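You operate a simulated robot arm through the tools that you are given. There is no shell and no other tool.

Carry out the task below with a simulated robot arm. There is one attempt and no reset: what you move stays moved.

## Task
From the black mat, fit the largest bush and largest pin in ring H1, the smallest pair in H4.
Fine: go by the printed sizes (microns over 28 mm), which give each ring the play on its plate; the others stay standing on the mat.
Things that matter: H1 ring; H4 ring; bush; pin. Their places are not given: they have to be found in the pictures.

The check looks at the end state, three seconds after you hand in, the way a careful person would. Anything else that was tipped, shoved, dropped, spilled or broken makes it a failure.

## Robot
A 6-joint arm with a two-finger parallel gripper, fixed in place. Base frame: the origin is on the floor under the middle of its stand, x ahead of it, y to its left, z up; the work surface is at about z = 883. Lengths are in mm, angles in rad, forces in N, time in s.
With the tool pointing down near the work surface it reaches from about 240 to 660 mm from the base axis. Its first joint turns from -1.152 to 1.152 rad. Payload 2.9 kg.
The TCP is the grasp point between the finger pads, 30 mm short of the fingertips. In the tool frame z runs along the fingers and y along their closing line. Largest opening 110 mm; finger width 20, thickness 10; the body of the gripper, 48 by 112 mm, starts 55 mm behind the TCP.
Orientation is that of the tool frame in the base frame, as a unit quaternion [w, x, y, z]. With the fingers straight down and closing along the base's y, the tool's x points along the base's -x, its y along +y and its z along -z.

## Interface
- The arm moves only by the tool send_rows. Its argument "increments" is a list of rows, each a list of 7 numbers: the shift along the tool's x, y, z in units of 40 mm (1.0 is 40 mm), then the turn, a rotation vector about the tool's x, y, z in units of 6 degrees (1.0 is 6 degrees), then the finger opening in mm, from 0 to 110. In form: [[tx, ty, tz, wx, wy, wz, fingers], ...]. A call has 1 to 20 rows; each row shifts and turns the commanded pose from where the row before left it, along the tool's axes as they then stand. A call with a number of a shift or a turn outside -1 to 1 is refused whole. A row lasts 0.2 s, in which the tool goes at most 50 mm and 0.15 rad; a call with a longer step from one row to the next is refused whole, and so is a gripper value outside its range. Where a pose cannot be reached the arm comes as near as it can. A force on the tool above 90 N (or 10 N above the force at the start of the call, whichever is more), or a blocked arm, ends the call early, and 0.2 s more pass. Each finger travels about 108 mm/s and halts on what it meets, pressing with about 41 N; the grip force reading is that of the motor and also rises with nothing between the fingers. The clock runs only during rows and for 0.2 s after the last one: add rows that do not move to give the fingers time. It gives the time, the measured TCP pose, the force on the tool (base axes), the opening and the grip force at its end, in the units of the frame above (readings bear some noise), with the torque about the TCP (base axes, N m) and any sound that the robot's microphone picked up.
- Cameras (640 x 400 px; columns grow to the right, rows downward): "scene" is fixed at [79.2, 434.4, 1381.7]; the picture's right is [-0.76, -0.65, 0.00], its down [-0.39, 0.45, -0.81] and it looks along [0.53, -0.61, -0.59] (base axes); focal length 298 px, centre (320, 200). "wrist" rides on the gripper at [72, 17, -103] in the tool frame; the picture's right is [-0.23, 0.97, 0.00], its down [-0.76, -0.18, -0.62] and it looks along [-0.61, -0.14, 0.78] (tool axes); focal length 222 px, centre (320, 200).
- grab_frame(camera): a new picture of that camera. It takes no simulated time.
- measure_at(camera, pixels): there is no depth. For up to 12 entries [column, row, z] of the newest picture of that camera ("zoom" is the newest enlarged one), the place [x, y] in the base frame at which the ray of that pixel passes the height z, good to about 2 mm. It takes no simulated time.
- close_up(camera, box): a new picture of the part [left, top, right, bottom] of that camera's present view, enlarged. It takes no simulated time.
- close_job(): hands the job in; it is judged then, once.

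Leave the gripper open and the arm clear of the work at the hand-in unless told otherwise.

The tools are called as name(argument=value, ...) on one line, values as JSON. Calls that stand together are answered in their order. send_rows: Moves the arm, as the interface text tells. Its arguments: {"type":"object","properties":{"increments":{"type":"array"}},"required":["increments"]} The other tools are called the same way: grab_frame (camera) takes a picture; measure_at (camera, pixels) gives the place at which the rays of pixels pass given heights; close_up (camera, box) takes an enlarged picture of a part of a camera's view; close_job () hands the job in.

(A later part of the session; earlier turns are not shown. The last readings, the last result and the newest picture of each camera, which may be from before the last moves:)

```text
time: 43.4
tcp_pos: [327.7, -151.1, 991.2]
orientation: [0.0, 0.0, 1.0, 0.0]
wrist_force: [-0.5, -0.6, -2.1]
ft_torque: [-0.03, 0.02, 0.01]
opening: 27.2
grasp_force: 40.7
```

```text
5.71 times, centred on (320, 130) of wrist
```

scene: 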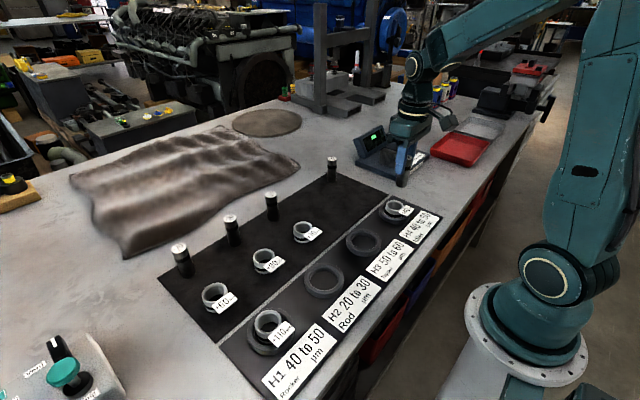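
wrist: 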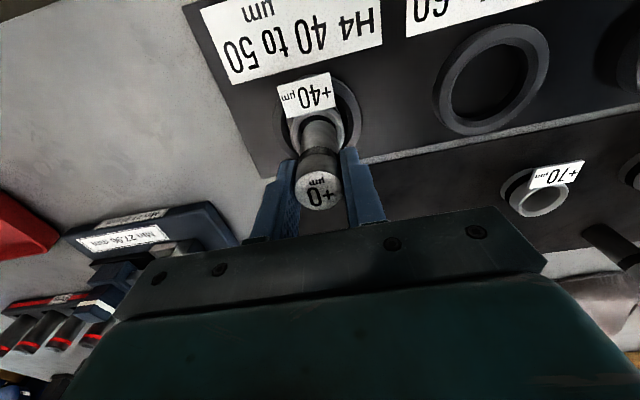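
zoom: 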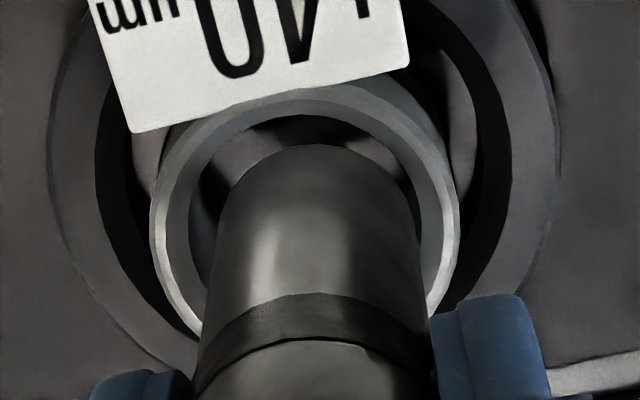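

The tight views agree the pin should move about +2.5 mm in x and slightly −y. I'll apply that and then look once more before entering.

send_rows(increments=[[-0.0625, -0.015, 0, 0, 0, 0, 20], [0, 0, 0.05, 0, 0, 0, 20], [0, 0, 0, 0, 0, 0, 20], [0, 0, 0, 0, 0, 0, 20]])

close_up(camera="scene", box=[375, 190, 415, 220])

close_up(camera="wrist", box=[285, 95, 355, 165])

```text
time: 44.4
tcp_pos: [330.3, -152.1, 989.9]
orientation: [0.0, 0.0, 1.0, 0.0]
wrist_force: [-0.2, -0.2, -2.4]
ft_torque: [0.0, -0.01, 0.0]
opening: 26.8
grasp_force: 40.6
```

```text
13.33 times, centred on (395, 205) of scene
```

zoom: 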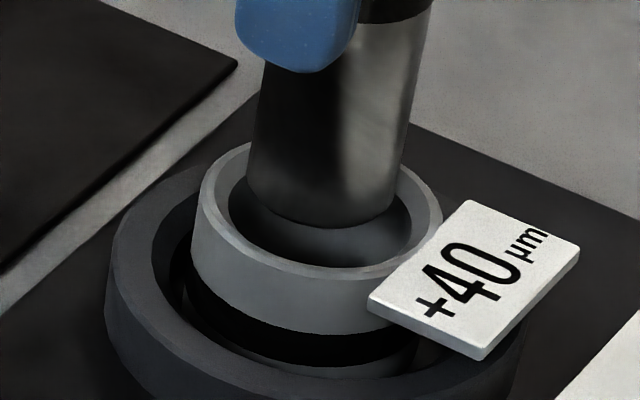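

```text
5.71 times, centred on (320, 130) of wrist
```

zoom: 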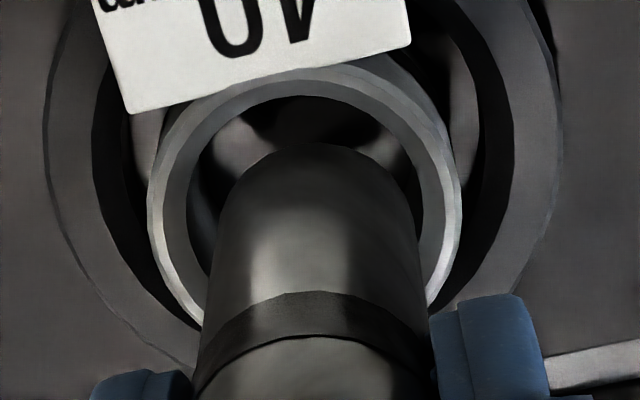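

The scene view now shows the pin centred over the bore, and the wrist view suggests slightly −y. I'll add −0.8 in y and begin a slow descent of 4 mm, reading force.

send_rows(increments=[[0, -0.02, 0.04, 0, 0, 0, 20], [0, 0, 0.03, 0, 0, 0, 20], [0, 0, 0.03, 0, 0, 0, 20], [0, 0, 0, 0, 0, 0, 20]])

```text
time: 45.4
tcp_pos: [331.4, -154.1, 987.5]
orientation: [0.0, 0.0, 1.0, 0.0]
wrist_force: [-0.4, 0.6, -1.9]
ft_torque: [-0.04, 0.01, 0.01]
opening: 26.9
grasp_force: 40.7
```

No contact. Continuing down another 3 mm.

send_rows(increments=[[0, 0, 0.025, 0, 0, 0, 20], [0, 0, 0.025, 0, 0, 0, 20], [0, 0, 0.025, 0, 0, 0, 20], [0, 0, 0, 0, 0, 0, 20]])

close_up(camera="scene", box=[375, 190, 415, 220])

close_up(camera="wrist", box=[285, 95, 355, 165])

```text
time: 46.4
tcp_pos: [330.0, -155.0, 982.8]
orientation: [0.0, 0.0, 1.0, 0.0]
wrist_force: [0.3, -0.9, -2.6]
ft_torque: [-0.01, 0.03, -0.02]
opening: 27.0
grasp_force: 41.0
```

```text
13.33 times, centred on (395, 205) of scene
```

zoom: 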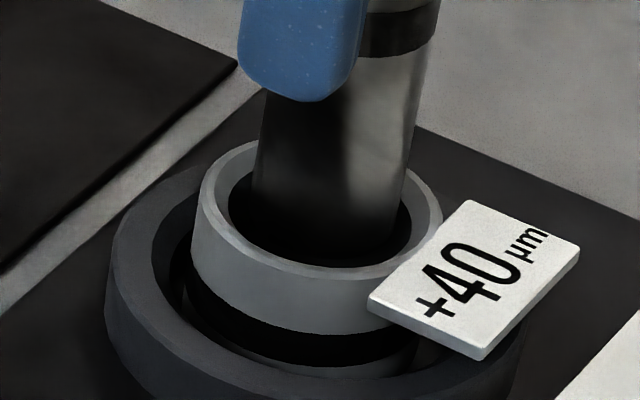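

```text
5.71 times, centred on (320, 130) of wrist
```

zoom: 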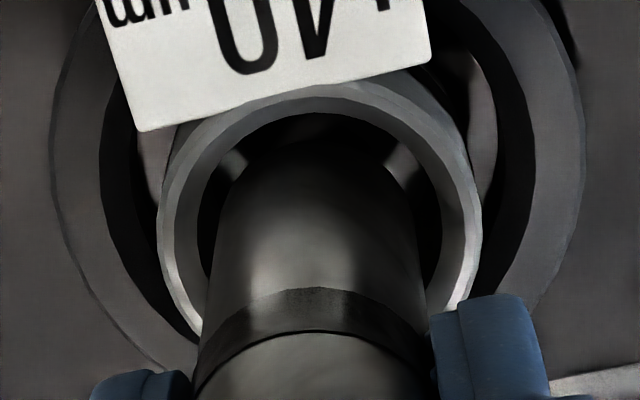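

The pin tip is entering the bore mouth with no force. Continuing 3 mm more in small steps.

send_rows(increments=[[0, 0, 0.025, 0, 0, 0, 20], [0, 0, 0.025, 0, 0, 0, 20], [0, 0, 0.025, 0, 0, 0, 20], [0, 0, 0, 0, 0, 0, 20]])

```text
time: 47.4
tcp_pos: [329.6, -154.2, 980.1]
orientation: [0.0, 0.0, 1.0, 0.0]
wrist_force: [-0.8, -0.7, -2.2]
ft_torque: [-0.03, -0.01, -0.01]
opening: 27.3
grasp_force: 41.1
```

Still free. Another 4 mm down.

send_rows(increments=[[0, 0, 0.025, 0, 0, 0, 20], [0, 0, 0.025, 0, 0, 0, 20], [0, 0, 0.025, 0, 0, 0, 20], [0, 0, 0.025, 0, 0, 0, 20], [0, 0, 0, 0, 0, 0, 20]])

close_up(camera="scene", box=[375, 190, 415, 220])

close_up(camera="wrist", box=[285, 95, 355, 165])

```text
time: 48.6
tcp_pos: [330.8, -154.1, 975.9]
orientation: [0.0, 0.0, 1.0, 0.0]
wrist_force: [-0.2, -0.7, -2.6]
ft_torque: [-0.01, -0.03, -0.03]
opening: 27.1
grasp_force: 40.7
```

```text
13.33 times, centred on (395, 205) of scene
```

zoom: 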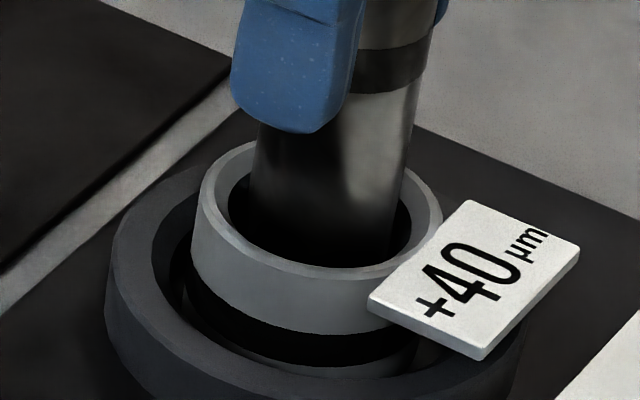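

```text
5.71 times, centred on (320, 130) of wrist
```

zoom: 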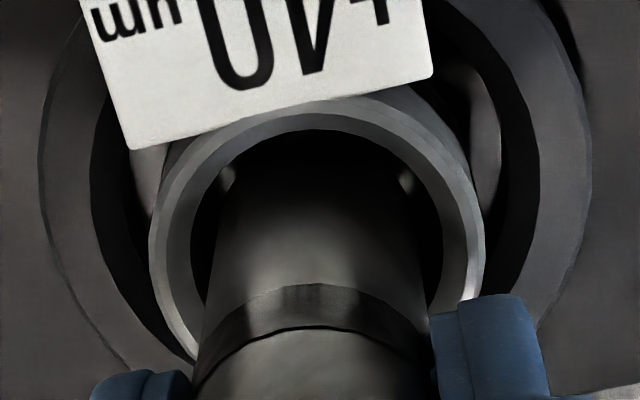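

The pin slides freely in the bore with visible clearance all round. Lowering 14 mm more, to about z 962.

send_rows(increments=[[0, 0, 0.05, 0, 0, 0, 20], [0, 0, 0.05, 0, 0, 0, 20], [0, 0, 0.05, 0, 0, 0, 20], [0, 0, 0.05, 0, 0, 0, 20], [0, 0, 0.05, 0, 0, 0, 20], [0, 0, 0.05, 0, 0, 0, 20], [0, 0, 0.05, 0, 0, 0, 20], [0, 0, 0, 0, 0, 0, 20]])

close_up(camera="scene", box=[375, 185, 415, 220])

close_up(camera="wrist", box=[285, 95, 355, 215])

```text
time: 50.4
tcp_pos: [329.9, -154.5, 961.5]
orientation: [0.001, 0.0, 1.0, 0.0]
wrist_force: [0.4, -0.4, -2.2]
ft_torque: [0.01, -0.03, -0.04]
opening: 27.3
grasp_force: 40.7
```

```text
11.43 times, centred on (395, 202) of scene
```

zoom: 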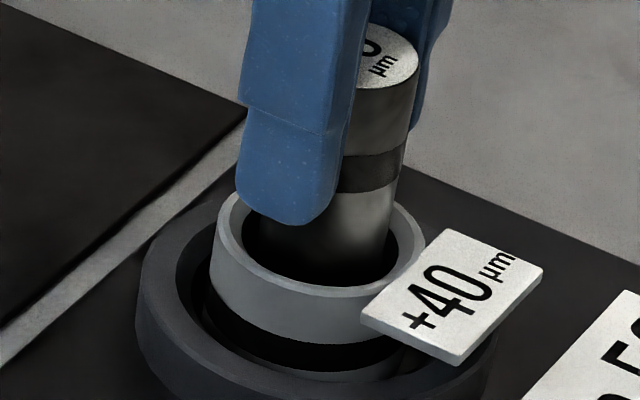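

```text
3.33 times, centred on (320, 155) of wrist
```

zoom: 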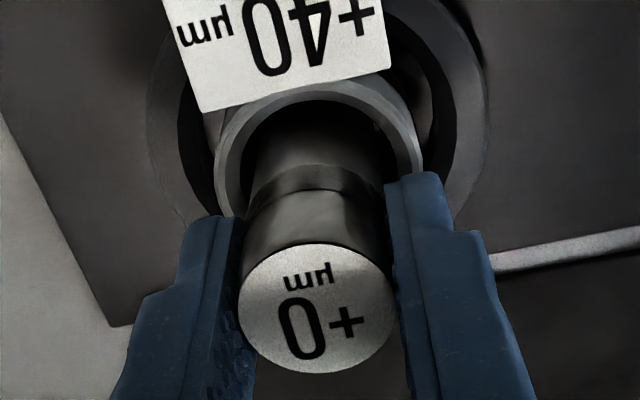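

Still free at z 961.5, with the pin deep in the bush. I'll lower in small steps toward the mat, watching force.

send_rows(increments=[[0, 0, 0.03, 0, 0, 0, 20], [0, 0, 0.03, 0, 0, 0, 20], [0, 0, 0.03, 0, 0, 0, 20], [0, 0, 0, 0, 0, 0, 20]])

send_rows(increments=[[0, 0, 0.025, 0, 0, 0, 20], [0, 0, 0.025, 0, 0, 0, 20], [0, 0, 0, 0, 0, 0, 20]])

```text
time: 51.4
tcp_pos: [329.9, -153.7, 958.4]
orientation: [0.0, -0.001, 1.0, -0.001]
wrist_force: [-3.5, -0.9, 10.5]
ft_torque: [-0.1, 0.23, 0.02]
opening: 27.4
grasp_force: 41.1
```

```text
time: 52.2
tcp_pos: [330.2, -156.1, 957.2]
orientation: [0.001, 0.001, 1.0, 0.0]
wrist_force: [-6.8, -4.0, 30.1]
ft_torque: [-0.49, 0.52, -0.01]
opening: 27.0
grasp_force: 40.9
```

Contact at about 958, rising to 30 N. The pin's disc in the wrist view shows it had crept ~6 mm down in the grip, so this height matches the pin bottom on the mat, fully inserted. I'll ease up 1.5 mm and check.

send_rows(increments=[[0, 0, -0.0375, 0, 0, 0, 20], [0, 0, 0, 0, 0, 0, 20]])

close_up(camera="scene", box=[375, 185, 415, 220])

close_up(camera="wrist", box=[270, 95, 370, 215])

```text
time: 52.8
tcp_pos: [329.5, -153.7, 956.2]
orientation: [-0.002, -0.001, 1.0, 0.001]
wrist_force: [-1.2, -0.3, -1.4]
ft_torque: [0.02, -0.01, 0.01]
opening: 27.3
grasp_force: 41.4
```

```text
11.43 times, centred on (395, 202) of scene
```

zoom: 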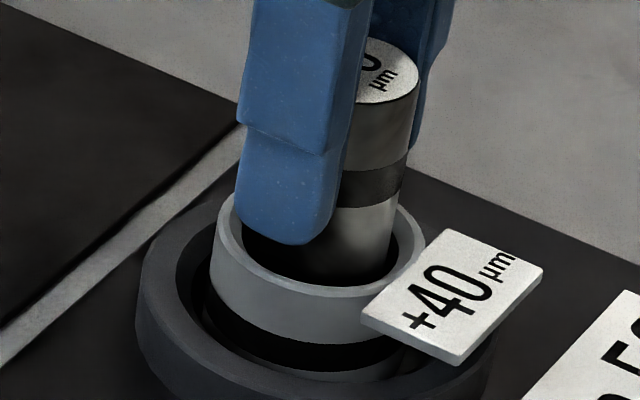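

```text
3.33 times, centred on (320, 155) of wrist
```

zoom: 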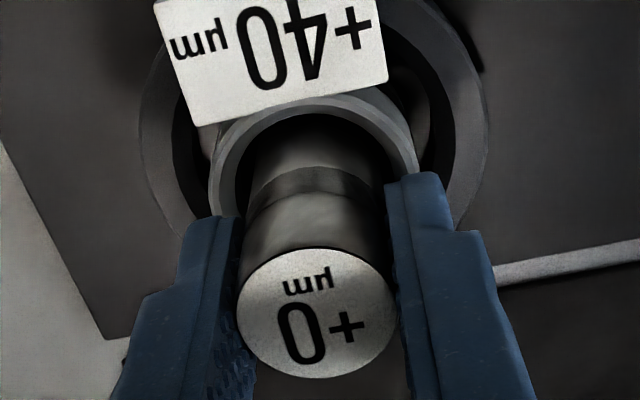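

Force is back to just the pin's weight, and my height estimate puts its bottom within about 1 mm of the floor. Releasing gently.

send_rows(increments=[[0, 0, 0, 0, 0, 0, 26], [0, 0, 0, 0, 0, 0, 30], [0, 0, 0, 0, 0, 0, 36], [0, 0, 0, 0, 0, 0, 44], [0, 0, 0, 0, 0, 0, 44], [0, 0, 0, 0, 0, 0, 44]])

close_up(camera="scene", box=[375, 185, 415, 220])

close_up(camera="wrist", box=[270, 95, 370, 215])

```text
time: 54.2
tcp_pos: [329.7, -154.2, 958.1]
orientation: [0.0, 0.0, 1.0, -0.001]
wrist_force: [-0.6, -0.1, -0.6]
ft_torque: [-0.02, -0.04, 0.01]
opening: 44.0
grasp_force: 0.1
```

```text
11.43 times, centred on (395, 202) of scene
```

zoom: 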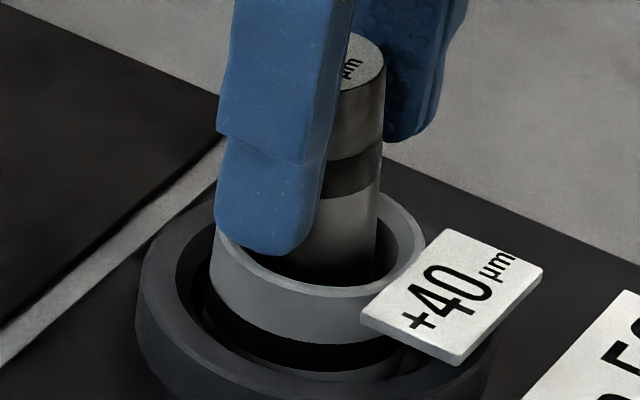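

```text
3.33 times, centred on (320, 155) of wrist
```

zoom: 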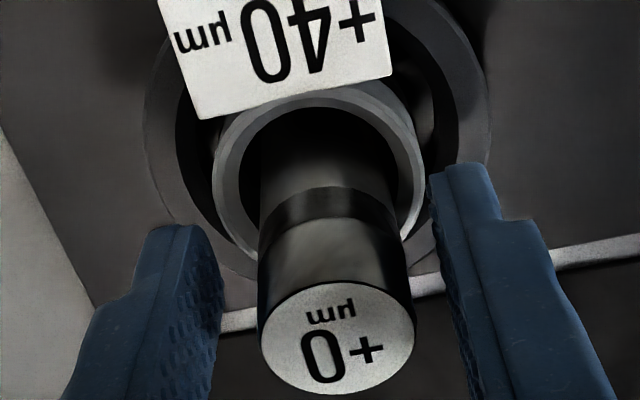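

After release, the pin has tilted a few degrees toward +x/+y. I'll wait a moment and look at whether it's settling or leaning on something.

send_rows(increments=[[0, 0, 0, 0, 0, 0, 44], [0, 0, 0, 0, 0, 0, 44], [0, 0, 0, 0, 0, 0, 44]])

grab_frame(camera="wrist")

close_up(camera="scene", box=[375, 180, 415, 220])

close_up(camera="wrist", box=[280, 110, 360, 220])

```text
time: 55.0
tcp_pos: [330.3, -153.7, 957.6]
orientation: [0.0, 0.0, 1.0, 0.0]
wrist_force: [-0.1, 0.5, -0.5]
ft_torque: [0.02, 0.0, -0.01]
opening: 44.1
grasp_force: 0.1
```

```text
taken
```

wrist: 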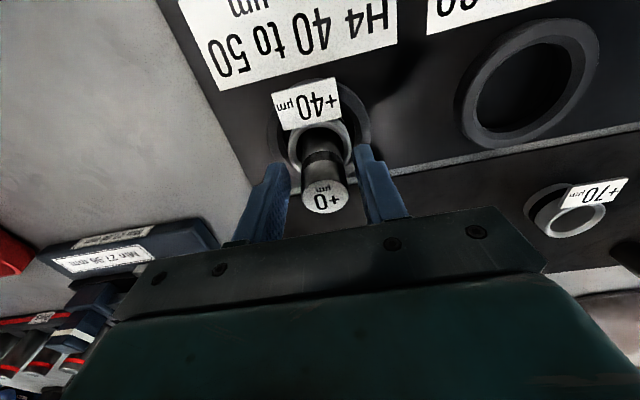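

```text
10.00 times, centred on (395, 200) of scene
```

zoom: 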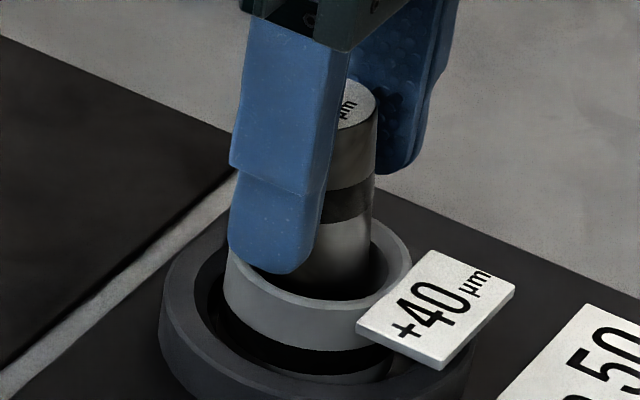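

```text
3.64 times, centred on (320, 165) of wrist
```

zoom: 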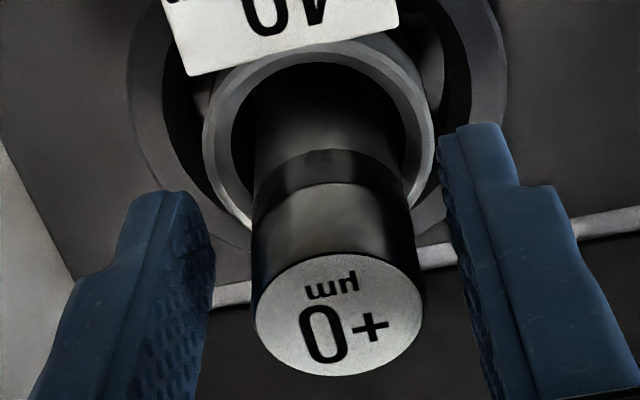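

The pin is static but leaning roughly 7° toward +x, so its bottom must be propped on something inside the bush. I'll lift clear and place the camera straight above H4 to look down into the bush.

send_rows(increments=[[0, 0, -0.2, 0, 0, 0, 44], [0, 0, -0.5, 0, 0, 0, 48], [0, 0, -0.9, 0, 0, 0, 50], [0, 0, -0.9, 0, 0, 0, 50], [-0.9, -0.2, 0, 0, 0, 0, 50], [-0.9, -0.22, 0, 0, 0, 0, 50], [0, 0, 0, 0, 0, 0, 50], [0, 0, 0, 0, 0, 0, 50]])

grab_frame(camera="wrist")

close_up(camera="scene", box=[370, 175, 420, 225])

```text
time: 56.8
tcp_pos: [401.8, -169.0, 1057.5]
orientation: [0.0, 0.0, 1.0, 0.0]
wrist_force: [-0.1, 1.0, 0.6]
ft_torque: [0.01, -0.02, 0.0]
opening: 50.2
grasp_force: 0.0
```

```text
taken
```

wrist: 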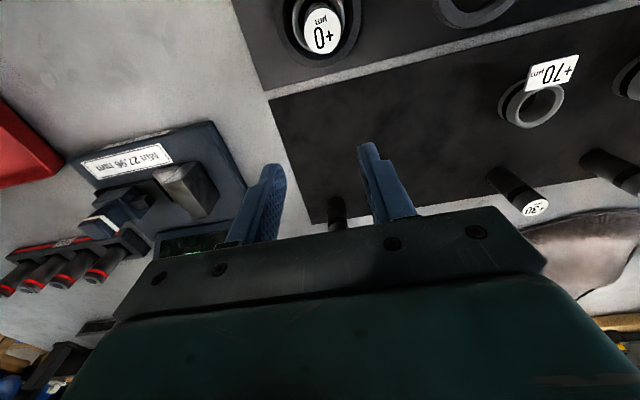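

```text
8.00 times, centred on (395, 200) of scene
```

zoom: 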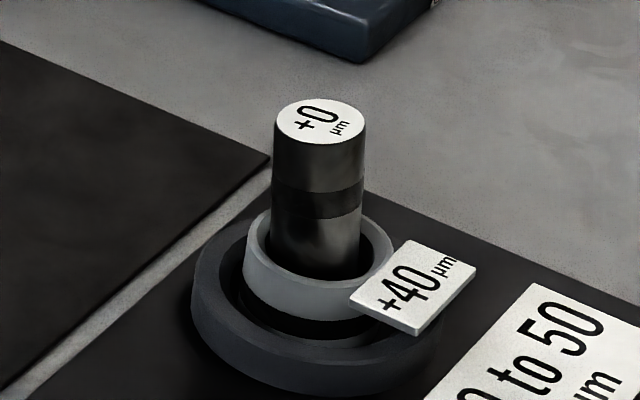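

close_up(camera="wrist", box=[270, 0, 370, 70])

close_up(camera="scene", box=[380, 185, 410, 215])

```text
5.71 times, centred on (320, 35) of wrist
```

zoom: 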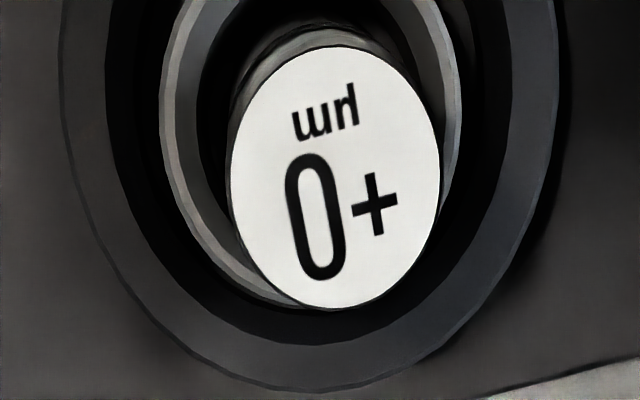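

```text
13.33 times, centred on (395, 200) of scene
```

zoom: 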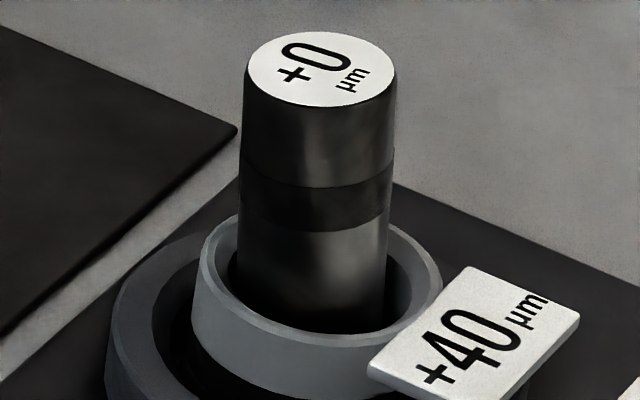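

The pin top is about 5 mm higher than a fully seated pin would be, so there's a narrower section inside the bush. I'll look straight down into the empty bush in H1 to understand its bore, moving the camera above it.

send_rows(increments=[[0.01, 0.5, 0, 0, 0, 0, 50], [0.01, 0.95, 0, 0, 0, 0, 50], [0.01, 0.95, 0, 0, 0, 0, 50], [0.01, 0.95, 0, 0, 0, 0, 50], [0.01, 0.95, 0, 0, 0, 0, 50], [0.01, 0.95, 0, 0, 0, 0, 50], [0.01, 0.95, 0, 0, 0, 0, 50], [0.01, 0.95, 0, 0, 0, 0, 50], [0.01, 0.95, 0, 0, 0, 0, 50], [0.01, 0.95, 0, 0, 0, 0, 50], [0.01, 0.95, 0, 0, 0, 0, 50], [0.01, 0.75, 0, 0, 0, 0, 50], [0, 0, 0, 0, 0, 0, 50], [0, 0, 0, 0, 0, 0, 50]])

grab_frame(camera="wrist")

close_up(camera="wrist", box=[260, 0, 380, 80])

```text
time: 59.8
tcp_pos: [396.8, 258.8, 1059.1]
orientation: [-0.001, 0.0, 1.0, 0.0]
wrist_force: [0.4, 0.2, -0.1]
ft_torque: [-0.02, 0.02, 0.01]
opening: 50.1
grasp_force: 0.1
```

```text
taken
```

wrist: 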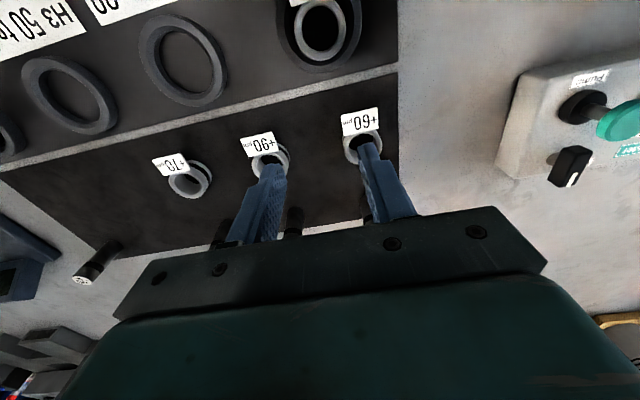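

```text
5.00 times, centred on (320, 40) of wrist
```

zoom: 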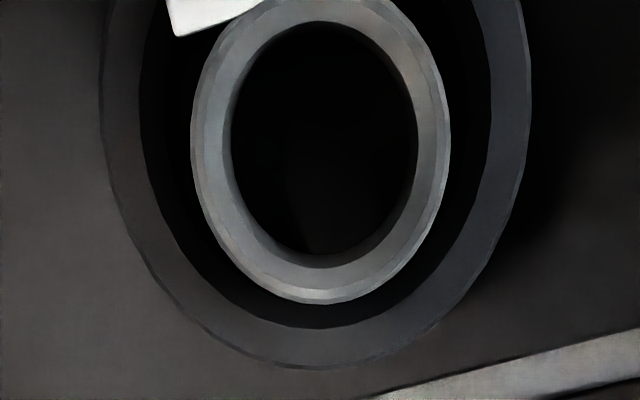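

The interior is in shadow from here. I'll zoom on the bushes from the scene camera (the +60 bush and H1's +110) to see inside the bore.

close_up(camera="scene", box=[198, 278, 238, 312])

close_up(camera="scene", box=[245, 300, 300, 350])

close_up(camera="wrist", box=[140, 140, 230, 210])

```text
11.76 times, centred on (218, 295) of scene
```

zoom: 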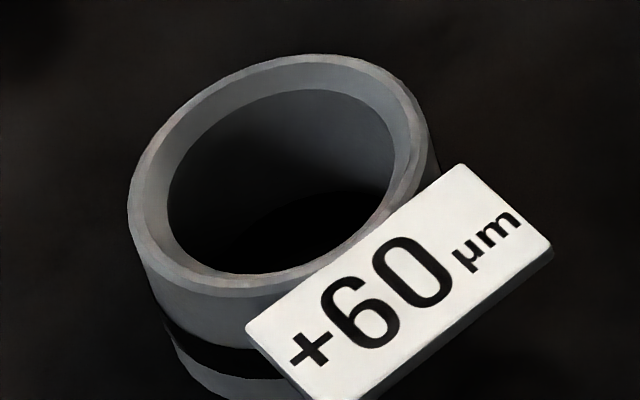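

```text
8.00 times, centred on (272, 325) of scene
```

zoom: 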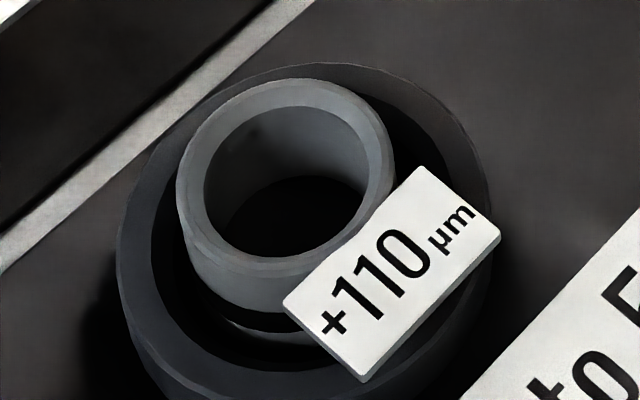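

```text
5.71 times, centred on (185, 175) of wrist
```

zoom: 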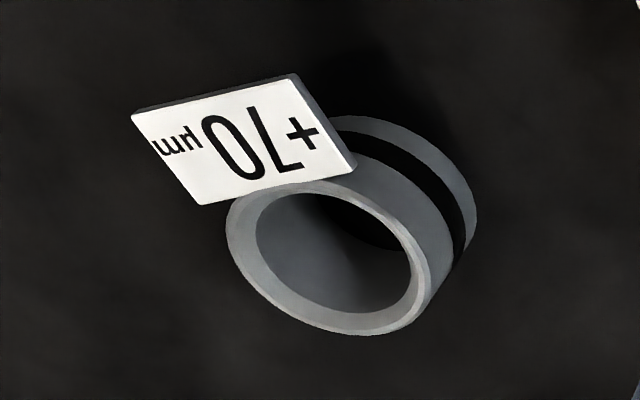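

The bush bores look about 33 mm wide at the mouth, so the pin must have been resting on a narrower seat because it was a few mm off-centre in x. To straighten and centre it in x, I'll grip it with the fingers closing along x. First I'll rotate the tool 90° about its axis here, at height.

send_rows(increments=[[0, 0, 0, 0, 0, 1, 60], [0, 0, 0, 0, 0, 1, 60], [0, 0, 0, 0, 0, 1, 60], [0, 0, 0, 0, 0, 1, 60], [0, 0, 0, 0, 0, 1, 60], [0, 0, 0, 0, 0, 1, 60], [0, 0, 0, 0, 0, 1, 60], [0, 0, 0, 0, 0, 1, 60], [0, 0, 0, 0, 0, 1, 60], [0, 0, 0, 0, 0, 1, 60], [0, 0, 0, 0, 0, 1, 60], [0, 0, 0, 0, 0, 1, 60], [0, 0, 0, 0, 0, 1, 60], [0, 0, 0, 0, 0, 1, 60], [0, 0, 0, 0, 0, 1, 60], [0, 0, 0, 0, 0, 0, 60], [0, 0, 0, 0, 0, 0, 60]])

grab_frame(camera="wrist")

```text
time: 63.4
tcp_pos: [396.8, 259.4, 1056.4]
orientation: [0.0, 0.708, 0.707, 0.0]
wrist_force: [0.6, 0.4, 0.2]
ft_torque: [0.0, -0.02, 0.0]
opening: 59.8
grasp_force: 0.0
```

```text
taken
```

wrist: 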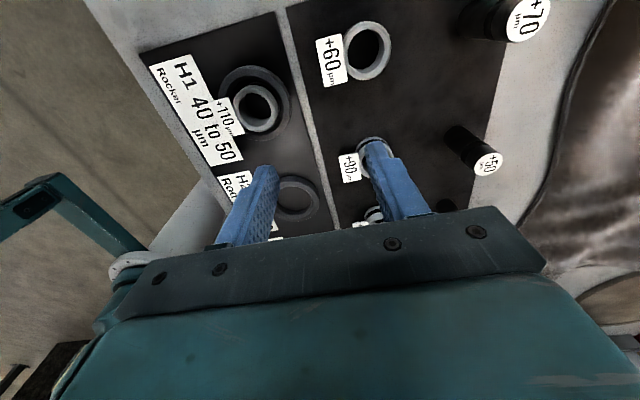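

Rotation done (closing line now along x). From this angle the H1 bush is lit, so I'll zoom into its bore.

close_up(camera="wrist", box=[220, 70, 295, 145])

close_up(camera="wrist", box=[335, 10, 405, 90])

```text
5.33 times, centred on (258, 108) of wrist
```

zoom: 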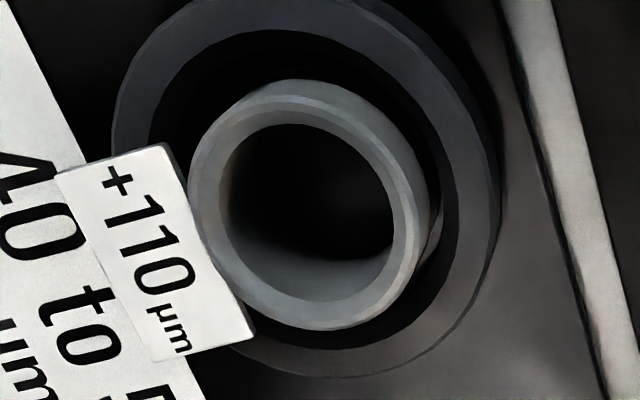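

```text
5.00 times, centred on (370, 50) of wrist
```

zoom: 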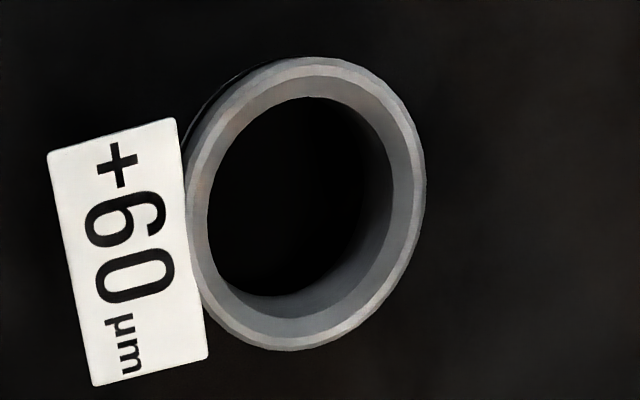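

Now moving (with tool axes rotated) to put the camera nearly straight above H4 to measure the pin's lean and the bush centre.

send_rows(increments=[[-0.6, -0.1, 0, 0, 0, 0, 60], [-0.95, -0.165, 0, 0, 0, 0, 60], [-0.95, -0.165, 0, 0, 0, 0, 60], [-0.95, -0.165, 0, 0, 0, 0, 60], [-0.95, -0.165, 0, 0, 0, 0, 60], [-0.95, -0.165, 0, 0, 0, 0, 60], [-0.95, -0.165, 0, 0, 0, 0, 60], [-0.95, -0.165, 0, 0, 0, 0, 60], [-0.95, -0.165, 0, 0, 0, 0, 60], [-0.95, -0.165, 0, 0, 0, 0, 60], [-0.95, -0.165, 0, 0, 0, 0, 60], [-0.95, -0.165, 0, 0, 0, 0, 60], [-0.85, -0.165, 0, 0, 0, 0, 60], [0, 0, 0, 0, 0, 0, 60], [0, 0, 0, 0, 0, 0, 60]])

grab_frame(camera="wrist")

close_up(camera="wrist", box=[265, 0, 375, 80])

```text
time: 66.6
tcp_pos: [313.3, -215.4, 1058.1]
orientation: [-0.001, 0.708, 0.707, 0.0]
wrist_force: [-0.1, 0.5, 0.0]
ft_torque: [0.01, -0.04, -0.02]
opening: 60.0
grasp_force: 0.1
```

```text
taken
```

wrist: 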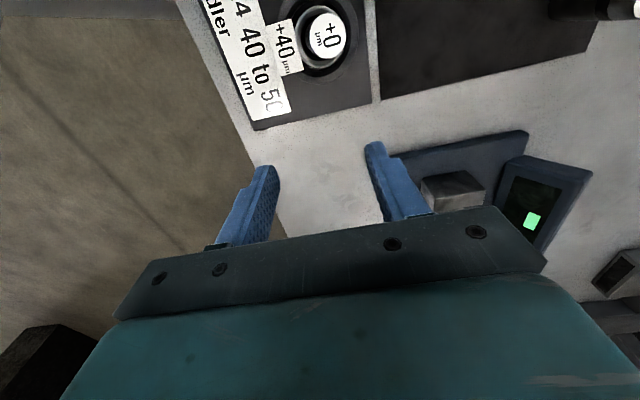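

```text
5.00 times, centred on (320, 40) of wrist
```

zoom: 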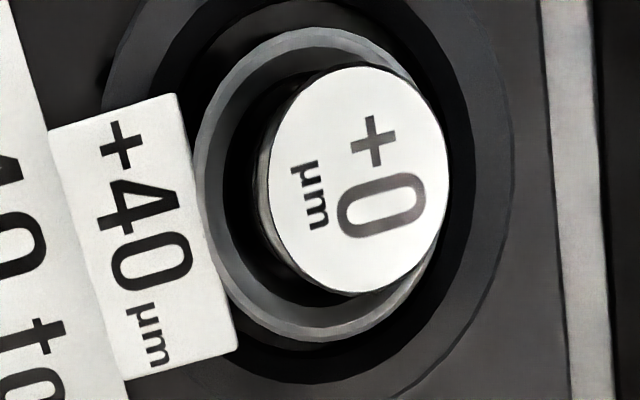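

In the near-overhead view the bush centre is at about (329, −155) and the pin's top leans about +6 mm in x. I'll move the tool over the bush centre, still at height.

send_rows(increments=[[0.5, 0.12, 0, 0, 0, 0, 60], [0.7, 0.17, 0, 0, 0, 0, 60], [0.36, 0.083, 0, 0, 0, 0, 60], [0, 0, 0, 0, 0, 0, 60], [0, 0, 0, 0, 0, 0, 60]])

grab_frame(camera="wrist")

close_up(camera="wrist", box=[260, 80, 380, 180])

close_up(camera="scene", box=[360, 130, 440, 230])

```text
time: 67.8
tcp_pos: [328.4, -153.1, 1057.8]
orientation: [0.0, 0.707, 0.707, 0.0]
wrist_force: [-0.3, -0.5, 0.0]
ft_torque: [-0.01, -0.01, 0.0]
opening: 60.0
grasp_force: 0.0
```

```text
taken
```

wrist: 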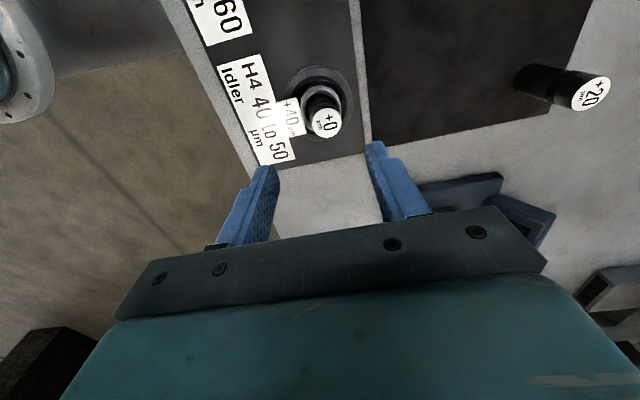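

```text
4.00 times, centred on (320, 130) of wrist
```

zoom: 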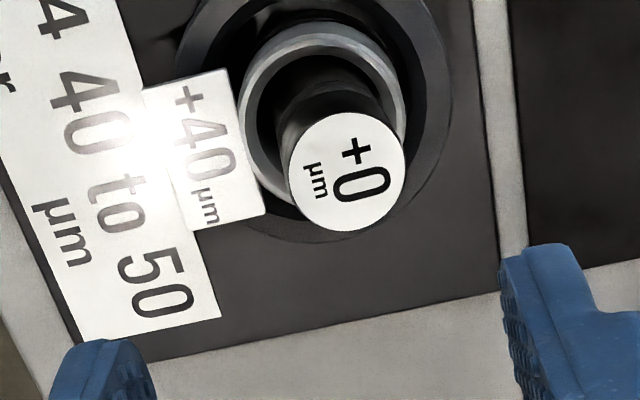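

```text
4.00 times, centred on (400, 180) of scene
```

zoom: 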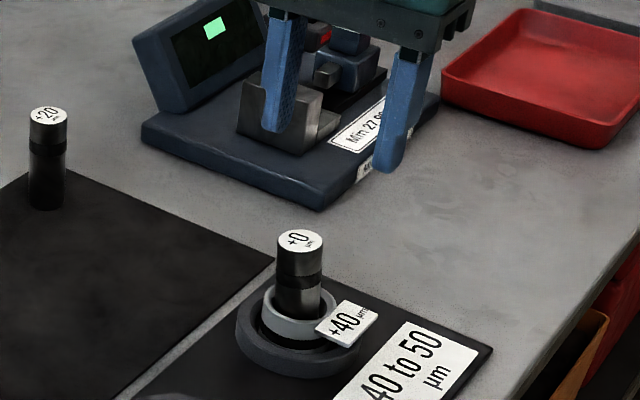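

The bush is centred under the tool in x (its centre at column ~320.5), and the pin's top leans +6 mm. Lowering with open fingers to z ≈ 955, fingertips ~5 mm above the bush rim.

send_rows(increments=[[0.02, 0, 0.5, 0, 0, 0, 62], [0, 0, 0.7, 0, 0, 0, 62], [0, 0, 0.7, 0, 0, 0, 62], [0, 0, 0.4, 0, 0, 0, 62], [0, 0, 0.26, 0, 0, 0, 62], [0, 0, 0, 0, 0, 0, 62]])

grab_frame(camera="wrist")

close_up(camera="wrist", box=[255, 100, 385, 220])

close_up(camera="scene", box=[370, 170, 425, 225])

```text
time: 69.2
tcp_pos: [329.0, -153.2, 955.3]
orientation: [0.0, 0.707, 0.707, 0.0]
wrist_force: [0.6, 0.8, 0.4]
ft_torque: [0.06, -0.01, 0.01]
opening: 62.1
grasp_force: 0.1
```

```text
taken
```

wrist: 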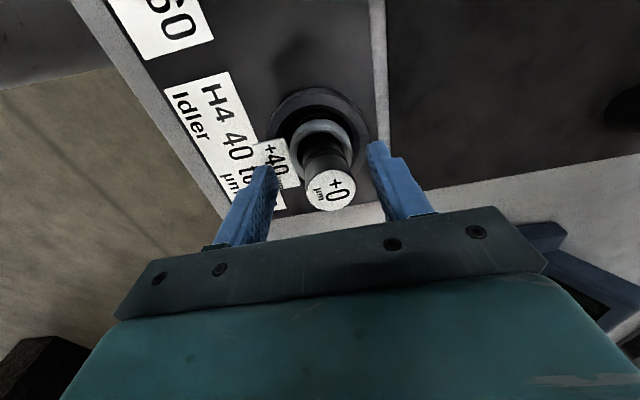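

```text
3.33 times, centred on (320, 160) of wrist
```

zoom: 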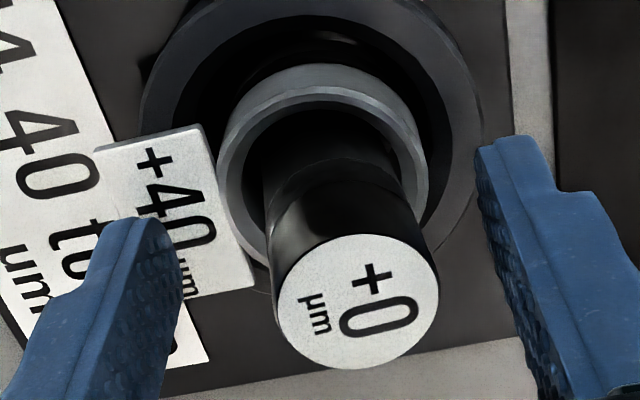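

```text
7.27 times, centred on (398, 198) of scene
```

zoom: 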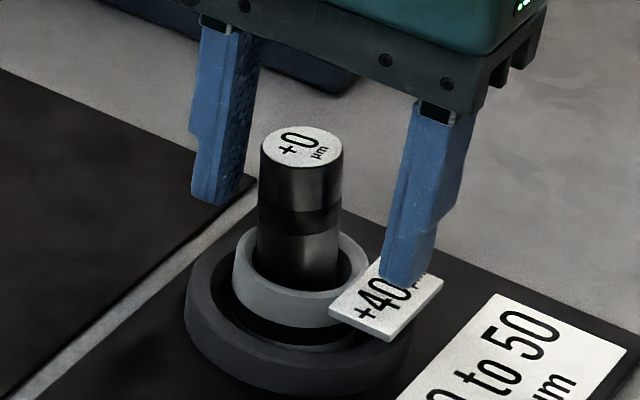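

Clear so far. The −x finger sits above the tab without touching. Closing gradually so the pads straighten the pin.

send_rows(increments=[[0, 0, 0, 0, 0, 0, 52], [0, 0, 0, 0, 0, 0, 44], [0, 0, 0, 0, 0, 0, 38], [0, 0, 0, 0, 0, 0, 33], [0, 0, 0, 0, 0, 0, 29], [0, 0, 0, 0, 0, 0, 26], [0, 0, 0, 0, 0, 0, 20], [0, 0, 0, 0, 0, 0, 20]])

close_up(camera="wrist", box=[255, 100, 385, 220])

close_up(camera="scene", box=[370, 170, 425, 225])

```text
time: 71.0
tcp_pos: [327.2, -153.2, 955.1]
orientation: [0.0, 0.708, 0.707, 0.0]
wrist_force: [-1.0, -0.2, 0.3]
ft_torque: [-0.03, 0.07, -0.01]
opening: 27.4
grasp_force: 40.9
```

```text
3.33 times, centred on (320, 160) of wrist
```

zoom: 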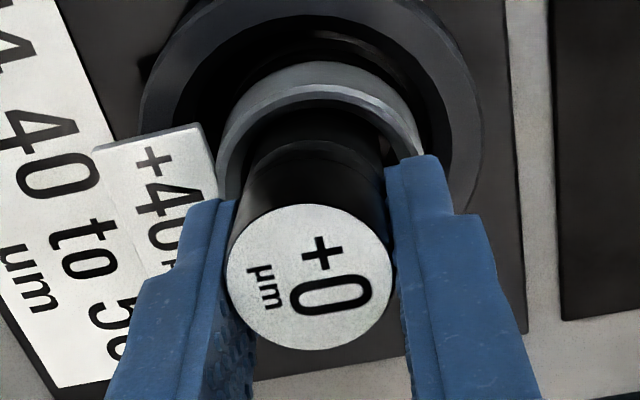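

```text
7.27 times, centred on (398, 198) of scene
```

zoom: 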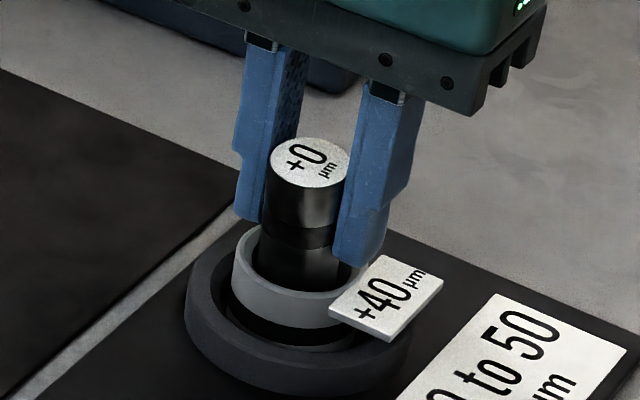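

The pin straightened and dropped about 7 mm; its band is now at the rim level, so it appears fully seated. I'll press down lightly by 1.2 mm to verify.

send_rows(increments=[[0, 0, 0.015, 0, 0, 0, 20], [0, 0, 0.015, 0, 0, 0, 20], [0, 0, 0, 0, 0, 0, 20]])

```text
time: 71.8
tcp_pos: [328.4, -153.4, 955.9]
orientation: [0.0, 0.707, 0.707, 0.001]
wrist_force: [-6.9, 4.2, 23.1]
ft_torque: [0.32, 0.52, 0.04]
opening: 27.1
grasp_force: 40.8
```

Stiff contact (23 N) confirms the pin bottom is on the floor. Easing off and opening.

send_rows(increments=[[0, 0, -0.035, 0, 0, 0, 20], [0, 0, 0, 0, 0, 0, 26], [0, 0, 0, 0, 0, 0, 30], [0, 0, 0, 0, 0, 0, 36], [0, 0, 0, 0, 0, 0, 42], [0, 0, 0, 0, 0, 0, 46], [0, 0, 0, 0, 0, 0, 46]])

close_up(camera="wrist", box=[255, 100, 385, 220])

close_up(camera="scene", box=[370, 170, 425, 225])

```text
time: 73.4
tcp_pos: [328.3, -153.1, 954.9]
orientation: [0.0, 0.707, 0.707, 0.0]
wrist_force: [0.9, 0.6, -0.3]
ft_torque: [-0.02, 0.01, -0.04]
opening: 46.0
grasp_force: 0.1
```

```text
3.33 times, centred on (320, 160) of wrist
```

zoom: 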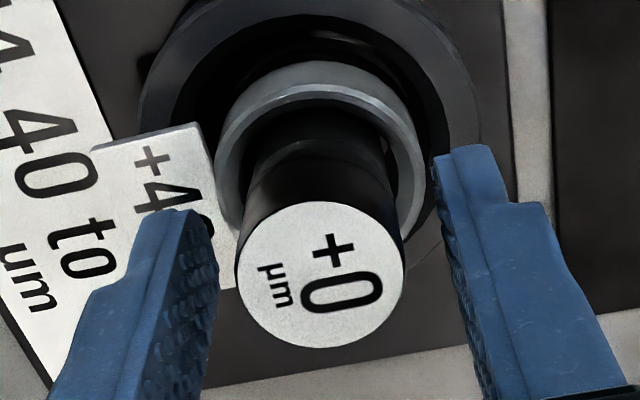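

```text
7.27 times, centred on (398, 198) of scene
```

zoom: 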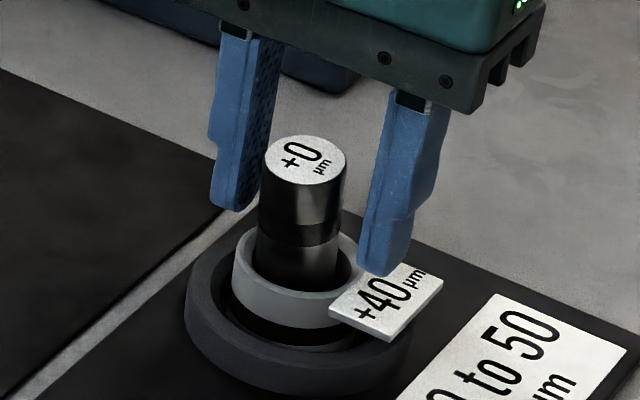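

Released. I'll check carefully whether the pin is truly upright now.

close_up(camera="scene", box=[383, 183, 413, 213])

close_up(camera="wrist", box=[285, 110, 355, 210])

```text
13.33 times, centred on (398, 198) of scene
```

zoom: 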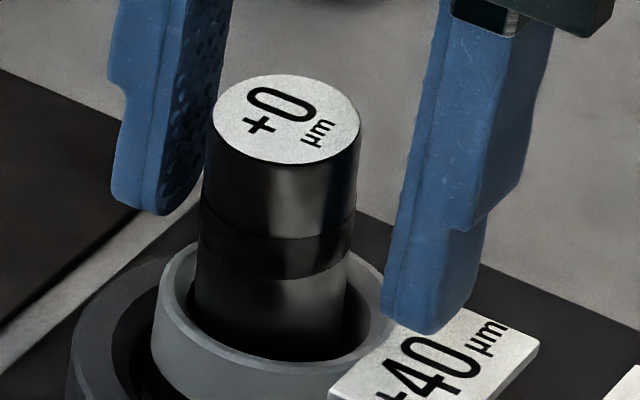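

```text
4.00 times, centred on (320, 160) of wrist
```

zoom: 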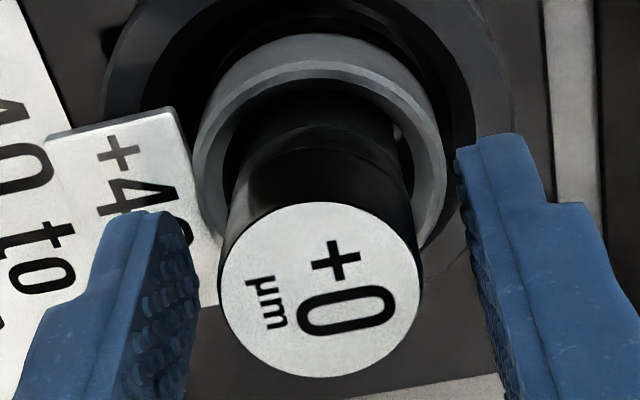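

The scene view suggests a remaining lean of a few degrees toward +y. I'll lift clear and look from overhead again.

send_rows(increments=[[0, 0, -0.3, 0, 0, 0, 50], [0, 0, -0.8, 0, 0, 0, 56], [0, 0, -0.9, 0, 0, 0, 60], [0, 0, -0.55, 0, 0, 0, 60], [-0.8, -0.2, 0, 0, 0, 0, 60], [-0.6, -0.18, 0, 0, 0, 0, 60], [0, 0, 0, 0, 0, 0, 60], [0, 0, 0, 0, 0, 0, 60]])

grab_frame(camera="wrist")

close_up(camera="wrist", box=[265, 0, 375, 80])

close_up(camera="scene", box=[375, 180, 420, 225])

```text
time: 75.2
tcp_pos: [315.4, -209.5, 1059.1]
orientation: [0.0, 0.707, 0.707, 0.0]
wrist_force: [0.5, 0.4, -0.6]
ft_torque: [-0.01, 0.0, 0.03]
opening: 59.6
grasp_force: 0.1
```

```text
taken
```

wrist: 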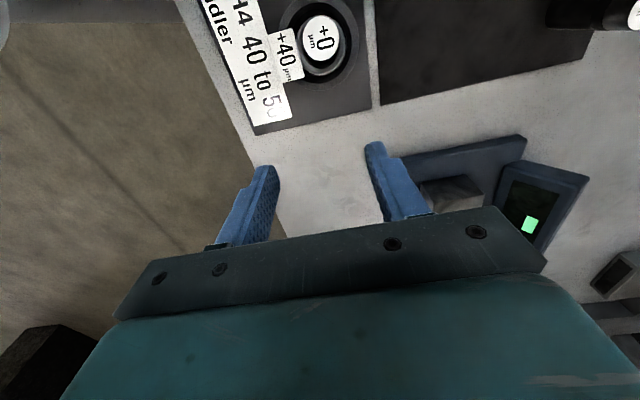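

```text
5.00 times, centred on (320, 40) of wrist
```

zoom: 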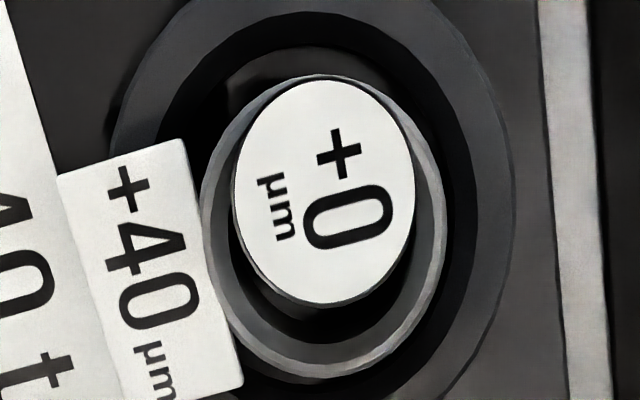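

```text
8.89 times, centred on (398, 202) of scene
```

zoom: 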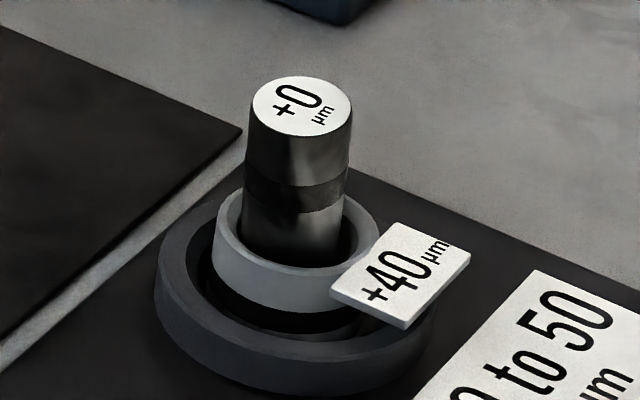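

From overhead the pin's top is now offset about +6.6 mm in y (before it was +6 in x), while its foot seems centred. It behaves as if its foot sits at the entrance of a narrower part of the bore. I need accurate pin and bush heights, so I'll zoom on the standing pin +70 and bush +60 from the scene camera.

close_up(camera="scene", box=[160, 235, 210, 285])

measure_at(camera="zoom", pixels=[[258, 102, 940], [258, 102, 950], [258, 102, 960], [320, 300, 885], [320, 335, 885]])

close_up(camera="scene", box=[198, 278, 238, 318])

```text
8.00 times, centred on (185, 260) of scene
```

zoom: 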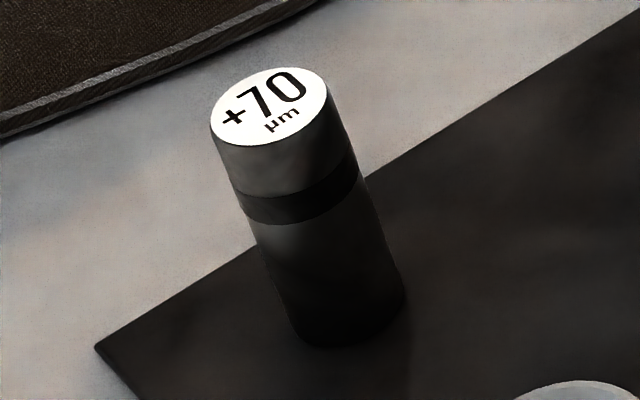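

```text
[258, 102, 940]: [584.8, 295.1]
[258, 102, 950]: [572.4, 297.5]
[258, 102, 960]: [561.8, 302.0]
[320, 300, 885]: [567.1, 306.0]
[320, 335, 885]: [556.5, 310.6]
```

```text
10.00 times, centred on (218, 298) of scene
```

zoom: 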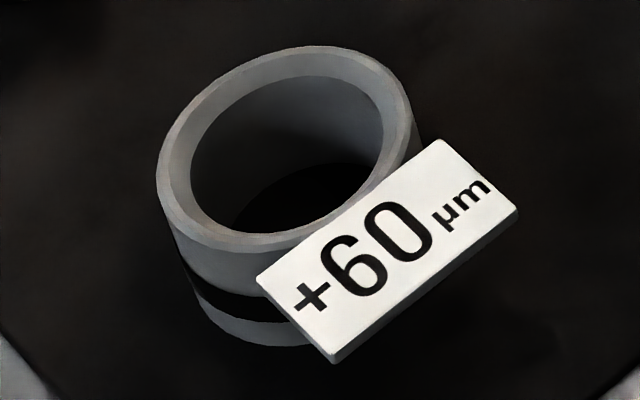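

Both leans are about 5.7°, which is what a 28 mm pin would show with one edge on a step about 2.8 mm high. The bush also sat 2.8 mm higher here than on the first mat. There may be a lip in the ring or bush, so I'll inspect the empty ring H3 from overhead.

send_rows(increments=[[0.8, -0.04, 0.2, 0, 0, 0, 60], [0.9, -0.04, 0.4, 0, 0, 0, 60], [0.9, -0.04, 0.4, 0, 0, 0, 60], [0.6, -0.04, 0.2, 0, 0, 0, 60], [0, 0, 0, 0, 0, 0, 60], [0, 0, 0, 0, 0, 0, 60]])

grab_frame(camera="wrist")

close_up(camera="wrist", box=[250, 0, 390, 100])

```text
time: 76.6
tcp_pos: [308.2, -82.6, 1007.8]
orientation: [-0.001, 0.708, 0.706, 0.001]
wrist_force: [0.6, 0.0, 0.1]
ft_torque: [0.02, 0.01, 0.01]
opening: 60.1
grasp_force: 0.0
```

```text
taken
```

wrist: 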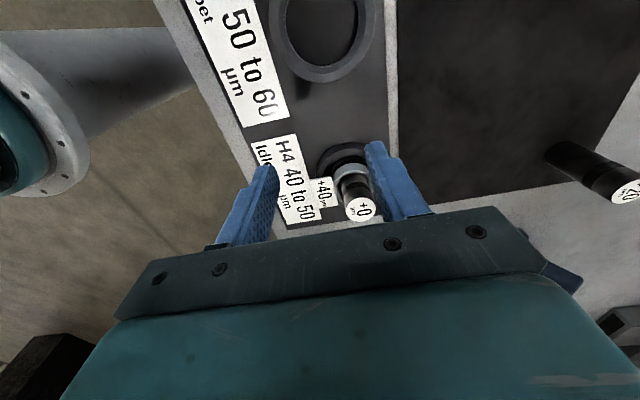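

```text
4.00 times, centred on (320, 50) of wrist
```

zoom: 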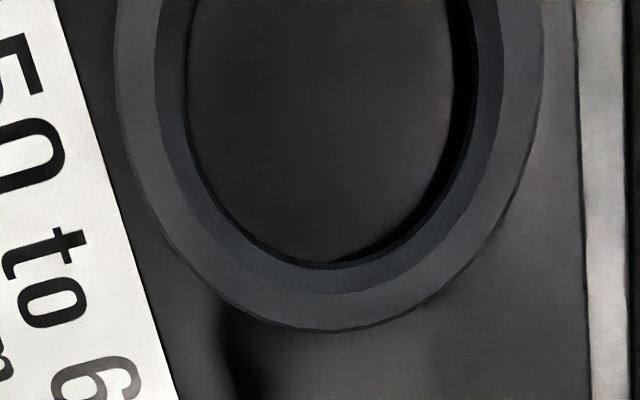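

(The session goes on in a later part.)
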